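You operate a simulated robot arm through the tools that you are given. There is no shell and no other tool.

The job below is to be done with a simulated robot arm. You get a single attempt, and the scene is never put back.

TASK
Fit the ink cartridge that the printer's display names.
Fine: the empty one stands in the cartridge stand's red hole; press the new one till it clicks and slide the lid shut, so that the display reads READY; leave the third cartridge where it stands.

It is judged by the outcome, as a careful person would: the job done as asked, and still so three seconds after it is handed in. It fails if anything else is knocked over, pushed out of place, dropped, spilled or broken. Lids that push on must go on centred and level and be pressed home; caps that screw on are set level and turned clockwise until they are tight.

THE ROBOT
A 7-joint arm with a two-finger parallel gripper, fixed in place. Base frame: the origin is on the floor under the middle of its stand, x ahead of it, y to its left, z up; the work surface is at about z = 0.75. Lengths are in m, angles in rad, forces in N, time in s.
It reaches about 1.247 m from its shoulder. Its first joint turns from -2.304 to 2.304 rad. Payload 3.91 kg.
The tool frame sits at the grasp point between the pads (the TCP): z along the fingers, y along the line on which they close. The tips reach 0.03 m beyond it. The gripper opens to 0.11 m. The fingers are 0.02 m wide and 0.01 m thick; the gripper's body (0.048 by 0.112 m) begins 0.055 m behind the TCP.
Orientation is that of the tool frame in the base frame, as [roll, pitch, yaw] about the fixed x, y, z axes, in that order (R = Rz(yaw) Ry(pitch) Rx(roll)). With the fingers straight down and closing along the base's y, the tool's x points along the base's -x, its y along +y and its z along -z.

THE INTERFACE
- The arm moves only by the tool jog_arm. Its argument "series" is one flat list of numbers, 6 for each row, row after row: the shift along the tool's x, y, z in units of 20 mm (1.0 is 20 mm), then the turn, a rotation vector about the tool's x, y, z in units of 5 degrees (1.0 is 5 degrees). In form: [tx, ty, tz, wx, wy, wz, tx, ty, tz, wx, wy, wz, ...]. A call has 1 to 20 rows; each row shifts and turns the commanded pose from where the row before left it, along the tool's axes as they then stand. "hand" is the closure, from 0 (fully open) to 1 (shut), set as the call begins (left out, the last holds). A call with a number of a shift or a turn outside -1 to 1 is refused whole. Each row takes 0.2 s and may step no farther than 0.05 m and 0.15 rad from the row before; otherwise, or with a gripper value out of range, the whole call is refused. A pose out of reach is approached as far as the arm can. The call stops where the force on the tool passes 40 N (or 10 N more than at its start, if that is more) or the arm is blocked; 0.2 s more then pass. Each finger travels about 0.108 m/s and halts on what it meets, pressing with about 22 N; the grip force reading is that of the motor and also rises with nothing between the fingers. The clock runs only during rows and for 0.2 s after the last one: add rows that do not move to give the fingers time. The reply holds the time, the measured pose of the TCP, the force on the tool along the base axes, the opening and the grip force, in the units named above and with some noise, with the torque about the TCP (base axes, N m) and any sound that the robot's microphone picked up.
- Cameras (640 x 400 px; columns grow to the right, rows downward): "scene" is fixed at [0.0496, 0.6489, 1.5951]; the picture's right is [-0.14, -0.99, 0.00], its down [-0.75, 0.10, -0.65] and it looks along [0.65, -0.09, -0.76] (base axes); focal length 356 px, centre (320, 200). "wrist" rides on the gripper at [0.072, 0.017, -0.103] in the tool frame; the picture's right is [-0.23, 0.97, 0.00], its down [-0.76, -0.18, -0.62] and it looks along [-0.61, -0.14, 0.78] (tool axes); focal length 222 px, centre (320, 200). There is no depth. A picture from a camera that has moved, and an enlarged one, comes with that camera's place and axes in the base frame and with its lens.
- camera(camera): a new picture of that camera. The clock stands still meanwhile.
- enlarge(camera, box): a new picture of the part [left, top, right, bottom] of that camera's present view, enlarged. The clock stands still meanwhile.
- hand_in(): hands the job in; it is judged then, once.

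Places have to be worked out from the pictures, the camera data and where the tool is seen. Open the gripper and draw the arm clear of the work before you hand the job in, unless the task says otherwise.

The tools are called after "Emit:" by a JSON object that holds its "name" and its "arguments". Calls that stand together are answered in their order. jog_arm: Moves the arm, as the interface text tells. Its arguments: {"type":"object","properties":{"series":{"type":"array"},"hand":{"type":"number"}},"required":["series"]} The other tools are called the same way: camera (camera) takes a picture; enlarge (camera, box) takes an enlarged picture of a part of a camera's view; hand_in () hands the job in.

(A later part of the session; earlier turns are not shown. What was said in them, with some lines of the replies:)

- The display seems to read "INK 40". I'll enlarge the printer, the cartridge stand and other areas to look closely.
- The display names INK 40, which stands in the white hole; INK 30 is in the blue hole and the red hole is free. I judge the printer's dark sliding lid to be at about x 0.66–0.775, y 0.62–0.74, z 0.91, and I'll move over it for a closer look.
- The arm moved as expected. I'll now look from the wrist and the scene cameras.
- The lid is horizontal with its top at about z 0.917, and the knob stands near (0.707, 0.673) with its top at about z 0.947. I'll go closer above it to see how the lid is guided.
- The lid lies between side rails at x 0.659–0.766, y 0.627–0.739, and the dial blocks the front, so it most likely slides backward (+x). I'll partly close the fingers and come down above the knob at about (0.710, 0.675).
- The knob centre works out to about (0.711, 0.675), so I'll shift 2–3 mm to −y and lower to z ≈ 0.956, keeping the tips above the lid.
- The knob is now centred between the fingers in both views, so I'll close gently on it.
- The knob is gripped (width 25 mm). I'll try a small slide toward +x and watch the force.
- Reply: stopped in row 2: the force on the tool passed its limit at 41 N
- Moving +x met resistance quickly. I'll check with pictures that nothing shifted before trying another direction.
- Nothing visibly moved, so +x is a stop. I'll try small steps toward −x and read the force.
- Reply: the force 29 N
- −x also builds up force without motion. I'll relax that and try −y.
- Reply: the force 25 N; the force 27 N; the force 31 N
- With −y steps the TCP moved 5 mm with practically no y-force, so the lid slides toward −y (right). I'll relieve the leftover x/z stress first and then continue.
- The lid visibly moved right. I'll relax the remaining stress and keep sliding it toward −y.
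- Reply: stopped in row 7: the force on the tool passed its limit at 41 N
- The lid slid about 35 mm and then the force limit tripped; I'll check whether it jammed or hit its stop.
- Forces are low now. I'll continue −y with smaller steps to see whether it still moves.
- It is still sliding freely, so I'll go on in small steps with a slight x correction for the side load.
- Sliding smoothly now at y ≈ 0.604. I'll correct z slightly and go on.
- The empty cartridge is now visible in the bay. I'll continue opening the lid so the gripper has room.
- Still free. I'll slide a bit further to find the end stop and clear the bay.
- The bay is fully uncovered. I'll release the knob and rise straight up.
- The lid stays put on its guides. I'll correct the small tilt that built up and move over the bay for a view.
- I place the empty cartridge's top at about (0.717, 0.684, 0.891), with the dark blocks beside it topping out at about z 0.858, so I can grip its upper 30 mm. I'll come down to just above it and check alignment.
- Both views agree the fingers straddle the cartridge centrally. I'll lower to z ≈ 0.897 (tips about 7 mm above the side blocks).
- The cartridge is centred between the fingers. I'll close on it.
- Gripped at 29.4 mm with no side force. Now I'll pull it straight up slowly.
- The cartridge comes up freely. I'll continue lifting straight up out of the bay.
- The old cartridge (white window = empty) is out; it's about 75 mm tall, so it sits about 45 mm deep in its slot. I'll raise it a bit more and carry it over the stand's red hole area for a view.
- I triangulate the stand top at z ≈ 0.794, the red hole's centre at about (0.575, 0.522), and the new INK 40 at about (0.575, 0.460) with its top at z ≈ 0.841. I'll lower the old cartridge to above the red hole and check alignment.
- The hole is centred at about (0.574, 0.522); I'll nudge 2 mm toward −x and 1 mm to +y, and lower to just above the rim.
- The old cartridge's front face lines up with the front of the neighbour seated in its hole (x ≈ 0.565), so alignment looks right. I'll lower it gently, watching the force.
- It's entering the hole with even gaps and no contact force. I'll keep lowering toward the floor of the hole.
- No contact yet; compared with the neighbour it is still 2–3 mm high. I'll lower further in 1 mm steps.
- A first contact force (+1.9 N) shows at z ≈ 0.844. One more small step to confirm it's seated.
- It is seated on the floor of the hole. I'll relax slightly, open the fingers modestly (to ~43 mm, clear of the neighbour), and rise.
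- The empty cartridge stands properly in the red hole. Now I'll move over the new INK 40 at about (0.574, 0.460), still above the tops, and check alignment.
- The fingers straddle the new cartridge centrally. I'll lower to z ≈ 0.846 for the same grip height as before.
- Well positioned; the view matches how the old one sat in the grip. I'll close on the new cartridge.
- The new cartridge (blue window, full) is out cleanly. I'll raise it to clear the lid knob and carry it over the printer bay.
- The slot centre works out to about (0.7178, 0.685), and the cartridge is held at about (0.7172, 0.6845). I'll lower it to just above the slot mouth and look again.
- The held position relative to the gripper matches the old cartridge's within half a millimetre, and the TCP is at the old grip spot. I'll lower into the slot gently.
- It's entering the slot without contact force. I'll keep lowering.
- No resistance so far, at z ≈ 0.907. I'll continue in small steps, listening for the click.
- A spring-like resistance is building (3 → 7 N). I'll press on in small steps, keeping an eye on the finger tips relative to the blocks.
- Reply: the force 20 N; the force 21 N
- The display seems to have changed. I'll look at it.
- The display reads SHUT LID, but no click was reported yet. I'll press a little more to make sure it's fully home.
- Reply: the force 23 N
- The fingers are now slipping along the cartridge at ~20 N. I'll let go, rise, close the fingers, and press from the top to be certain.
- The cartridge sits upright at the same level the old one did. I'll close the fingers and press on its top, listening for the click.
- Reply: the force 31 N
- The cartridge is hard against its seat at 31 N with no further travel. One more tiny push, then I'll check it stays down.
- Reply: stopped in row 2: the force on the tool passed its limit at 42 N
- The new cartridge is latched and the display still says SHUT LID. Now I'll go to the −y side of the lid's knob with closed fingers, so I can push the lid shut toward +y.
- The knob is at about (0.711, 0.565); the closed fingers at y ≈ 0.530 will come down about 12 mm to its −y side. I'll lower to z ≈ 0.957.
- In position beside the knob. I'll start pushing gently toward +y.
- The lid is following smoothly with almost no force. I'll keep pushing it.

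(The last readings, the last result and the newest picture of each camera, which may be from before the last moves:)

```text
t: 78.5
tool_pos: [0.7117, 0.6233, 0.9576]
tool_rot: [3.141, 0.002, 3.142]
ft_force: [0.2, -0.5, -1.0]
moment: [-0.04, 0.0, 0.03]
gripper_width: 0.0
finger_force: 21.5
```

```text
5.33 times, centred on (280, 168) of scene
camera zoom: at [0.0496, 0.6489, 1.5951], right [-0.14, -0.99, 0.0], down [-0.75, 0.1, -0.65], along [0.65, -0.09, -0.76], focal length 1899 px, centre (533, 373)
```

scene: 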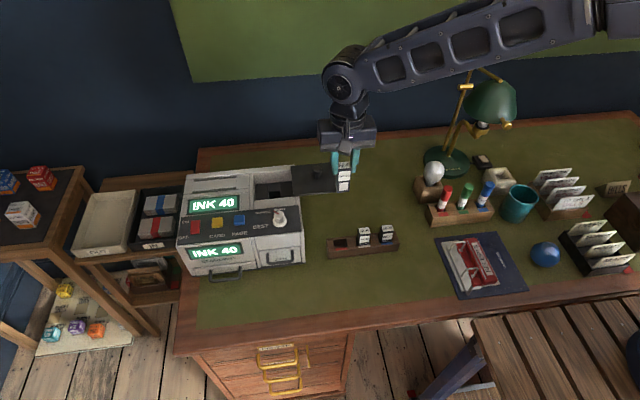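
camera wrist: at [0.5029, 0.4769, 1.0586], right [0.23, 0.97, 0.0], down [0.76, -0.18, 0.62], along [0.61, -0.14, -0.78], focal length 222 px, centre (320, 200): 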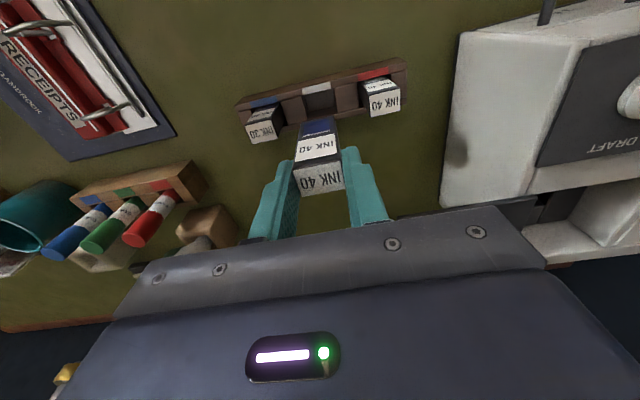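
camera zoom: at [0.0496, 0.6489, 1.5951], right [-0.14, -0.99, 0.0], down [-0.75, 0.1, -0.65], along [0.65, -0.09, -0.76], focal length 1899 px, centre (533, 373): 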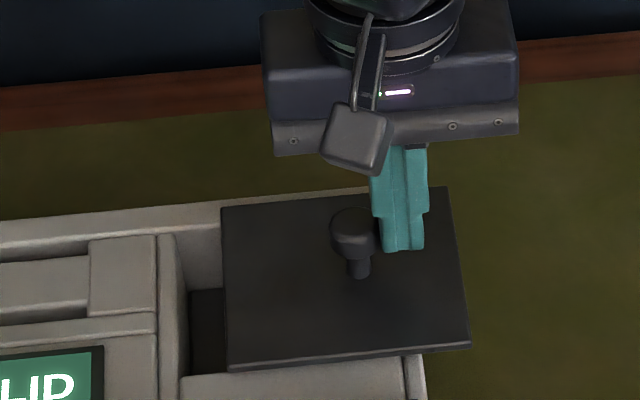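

About 29 mm remain. I'll push on, slowing toward the end.

Emit:
{"name": "jog_arm", "arguments": {"series": [0, 0.2, 0, 0, 0, 0, 0, 0.2, 0, 0, 0, 0, 0, 0.2, 0, 0, 0, 0, 0, 0.2, 0, 0, 0, 0, 0, 0.2, 0, 0, 0, 0, 0, 0.1, 0, 0, 0, 0]}}

Emit:
{"name": "jog_arm", "arguments": {"series": [0, 0.08, 0, 0, 0, 0, 0, 0.08, 0, 0, 0, 0]}}

Emit:
{"name": "enlarge", "arguments": {"camera": "scene", "box": [180, 130, 330, 265]}}

```text
t: 79.8
tool_pos: [0.7117, 0.646, 0.958]
tool_rot: [3.14, 0.003, 3.14]
ft_force: [0.3, -1.7, 0.0]
moment: [-0.02, -0.02, -0.04]
gripper_width: 0.0
finger_force: 22.2
```

```text
t: 80.5
tool_pos: [0.711, 0.6486, 0.9594]
tool_rot: [3.139, 0.002, 3.141]
ft_force: [0.0, -1.2, -0.4]
moment: [-0.02, 0.02, 0.0]
gripper_width: 0.0001
finger_force: 22.6
```

```text
2.96 times, centred on (255, 198) of scene
camera zoom: at [0.0496, 0.6489, 1.5951], right [-0.14, -0.99, 0.0], down [-0.75, 0.1, -0.65], along [0.65, -0.09, -0.76], focal length 1055 px, centre (513, 207)
```

zoom: 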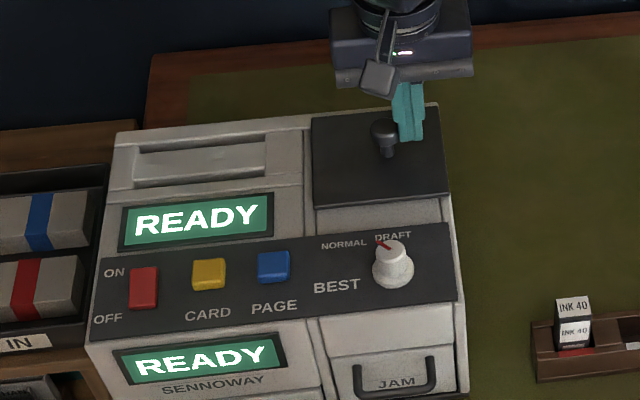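

The display reads READY. I'll nudge the lid the last bit to its end stop, gently.

Emit:
{"name": "jog_arm", "arguments": {"series": [0, 0.05, 0, 0, 0, 0, 0, 0.05, 0, 0, 0, 0]}}

Emit:
{"name": "jog_arm", "arguments": {"series": [0, 0.05, 0, 0, 0, 0]}}

```text
t: 81.0
tool_pos: [0.7107, 0.6507, 0.9595]
tool_rot: [3.14, 0.002, -3.141]
ft_force: [1.3, -0.9, 0.0]
moment: [-0.02, -0.03, 0.02]
gripper_width: 0.0
finger_force: 22.4
```

```text
t: 81.5
tool_pos: [0.711, 0.6516, 0.9584]
tool_rot: [3.139, 0.002, -3.142]
ft_force: [0.1, -0.6, 0.1]
moment: [-0.01, -0.03, 0.03]
gripper_width: 0.0003
finger_force: 22.1
```

Emit:
{"name": "jog_arm", "arguments": {"series": [0, 0.05, 0, 0, 0, 0]}}

Emit:
{"name": "jog_arm", "arguments": {"series": [0, 0.05, 0, 0, 0, 0]}}

Emit:
{"name": "enlarge", "arguments": {"camera": "scene", "box": [230, 140, 320, 200]}}

```text
t: 81.8
tool_pos: [0.7101, 0.6521, 0.958]
tool_rot: [3.139, 0.0, -3.141]
ft_force: [-1.8, -6.3, 1.5]
moment: [-0.11, 0.02, -0.03]
gripper_width: 0.0
finger_force: 22.1
```

```text
t: 82.2
tool_pos: [0.7115, 0.6526, 0.9594]
tool_rot: [3.141, 0.003, 3.14]
ft_force: [-7.0, -17.8, 1.3]
moment: [-0.45, 0.19, 0.01]
gripper_width: 0.0
finger_force: 22.0
```

```text
6.67 times, centred on (275, 170) of scene
camera zoom: at [0.0496, 0.6489, 1.5951], right [-0.14, -0.99, 0.0], down [-0.75, 0.1, -0.65], along [0.65, -0.09, -0.76], focal length 2373 px, centre (620, 400)
```

zoom: 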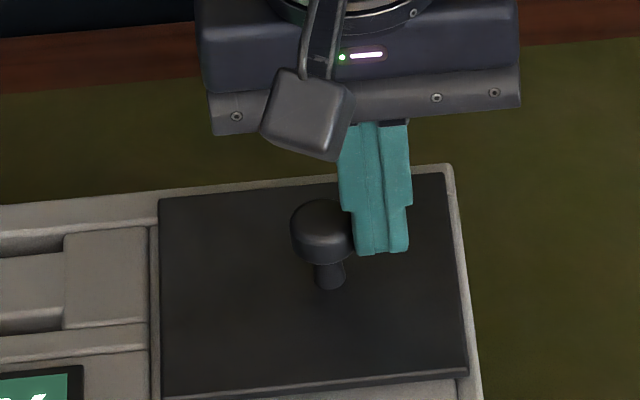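

The lid is back at its original closed position against the stop. I'll back off to −y, rise, and then retreat and open the gripper.

Emit:
{"name": "jog_arm", "arguments": {"series": [0, -0.2, 0, 0, 0, 0, 0, -0.3, 0, 0, 0, 0, 0, -0.3, 0, 0, 0, 0, 0, 0, -0.5, 0, 0, 0, 0, 0, -0.8, 0, 0, 0, 0, 0, -1, 0, 0, 0, 0, 0, -1, 0, 0, 0, 0, 0, -1, 0, 0, 0, 0, 0, -1, 0, 0, 0, 0, 0, -1, 0, 0, 0, 0, 0, -1, 0, 0, 0]}}

Emit:
{"name": "jog_arm", "arguments": {"series": [0.8, -0.9, 0, 0, 0, 0, 0.8, -0.9, 0, 0, 0, 0, 0.8, -0.9, 0, 0, 0, 0, 0.8, -0.9, 0, 0, 0, 0, 0.8, -0.9, 0, 0, 0, 0, 0.8, -0.9, 0, 0, 0, 0, 0.8, -0.9, 0, 0, 0, 0, 0.8, -0.9, 0, 0, 0, 0, 0.8, -0.9, 0, 0, 0, 0, 0.8, -0.9, 0, 0, 0, 0, 0.8, -0.9, 0, 0, 0, 0, 0.8, -0.9, 0, 0, 0, 0, 0.8, -0.9, 0, 0, 0, 0, 0.8, -0.9, 0, 0, 0, 0, 0, -0.9, 0, 0, 0, 0, 0, -0.9, 0, 0, 0, 0], "hand": 0}}

Emit:
{"name": "camera", "arguments": {"camera": "scene"}}

Emit:
{"name": "enlarge", "arguments": {"camera": "scene", "box": [170, 150, 420, 290]}}

```text
t: 84.7
tool_pos: [0.7113, 0.6388, 1.1048]
tool_rot: [3.138, 0.002, -3.141]
ft_force: [-0.3, 0.6, 0.5]
moment: [-0.02, -0.01, 0.02]
gripper_width: 0.0003
finger_force: 22.1
```

```text
t: 88.0
tool_pos: [0.4864, 0.3503, 1.1032]
tool_rot: [3.141, 0.003, 3.141]
ft_force: [0.0, 1.2, 0.6]
moment: [-0.01, -0.01, 0.0]
gripper_width: 0.11
finger_force: 0.0
```

```text
taken
```

scene: 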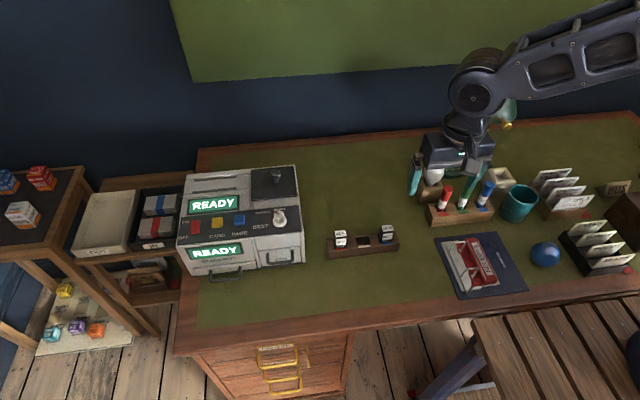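

```text
2.56 times, centred on (295, 220) of scene
camera zoom: at [0.0496, 0.6489, 1.5951], right [-0.14, -0.99, 0.0], down [-0.75, 0.1, -0.65], along [0.65, -0.09, -0.76], focal length 911 px, centre (384, 149)
```

zoom: 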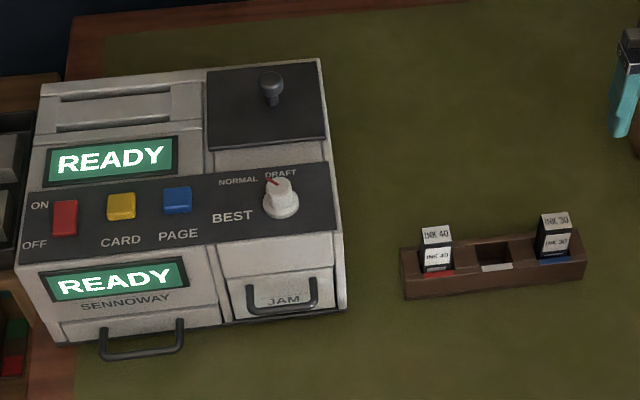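

READY shows on both displays, the lid is shut, the empty INK 40 is in the red hole, and INK 30 hasn't moved. The gripper is open and clear of the work, so I'll hand the job in.

Emit:
{"name": "hand_in", "arguments": {}}

```text
The job is handed in.
```

The new INK 40 cartridge is in the printer, the lid is shut, and both displays read READY. I handed the job in at that point, but I haven't seen the judging result.

- **Empty cartridge:** it stands fully seated in the stand's red hole.
- **New cartridge:** I pressed it in, then pressed again from the top with about 40 N and it went no further. The microphone reported no click. I took it as latched because it stayed down when I let go and the display changed from INK 40 to SHUT LID.
- **Lid:** it slides along the printer's width, not front to back. I pushed it back against its stop, and it looks to be in its original closed position.
- **Third cartridge:** INK 30 was not touched and is still in the blue hole.

Before finding the slide direction I pushed the lid the wrong way; one push reached the 40 N limit. In the pictures the printer did not move.
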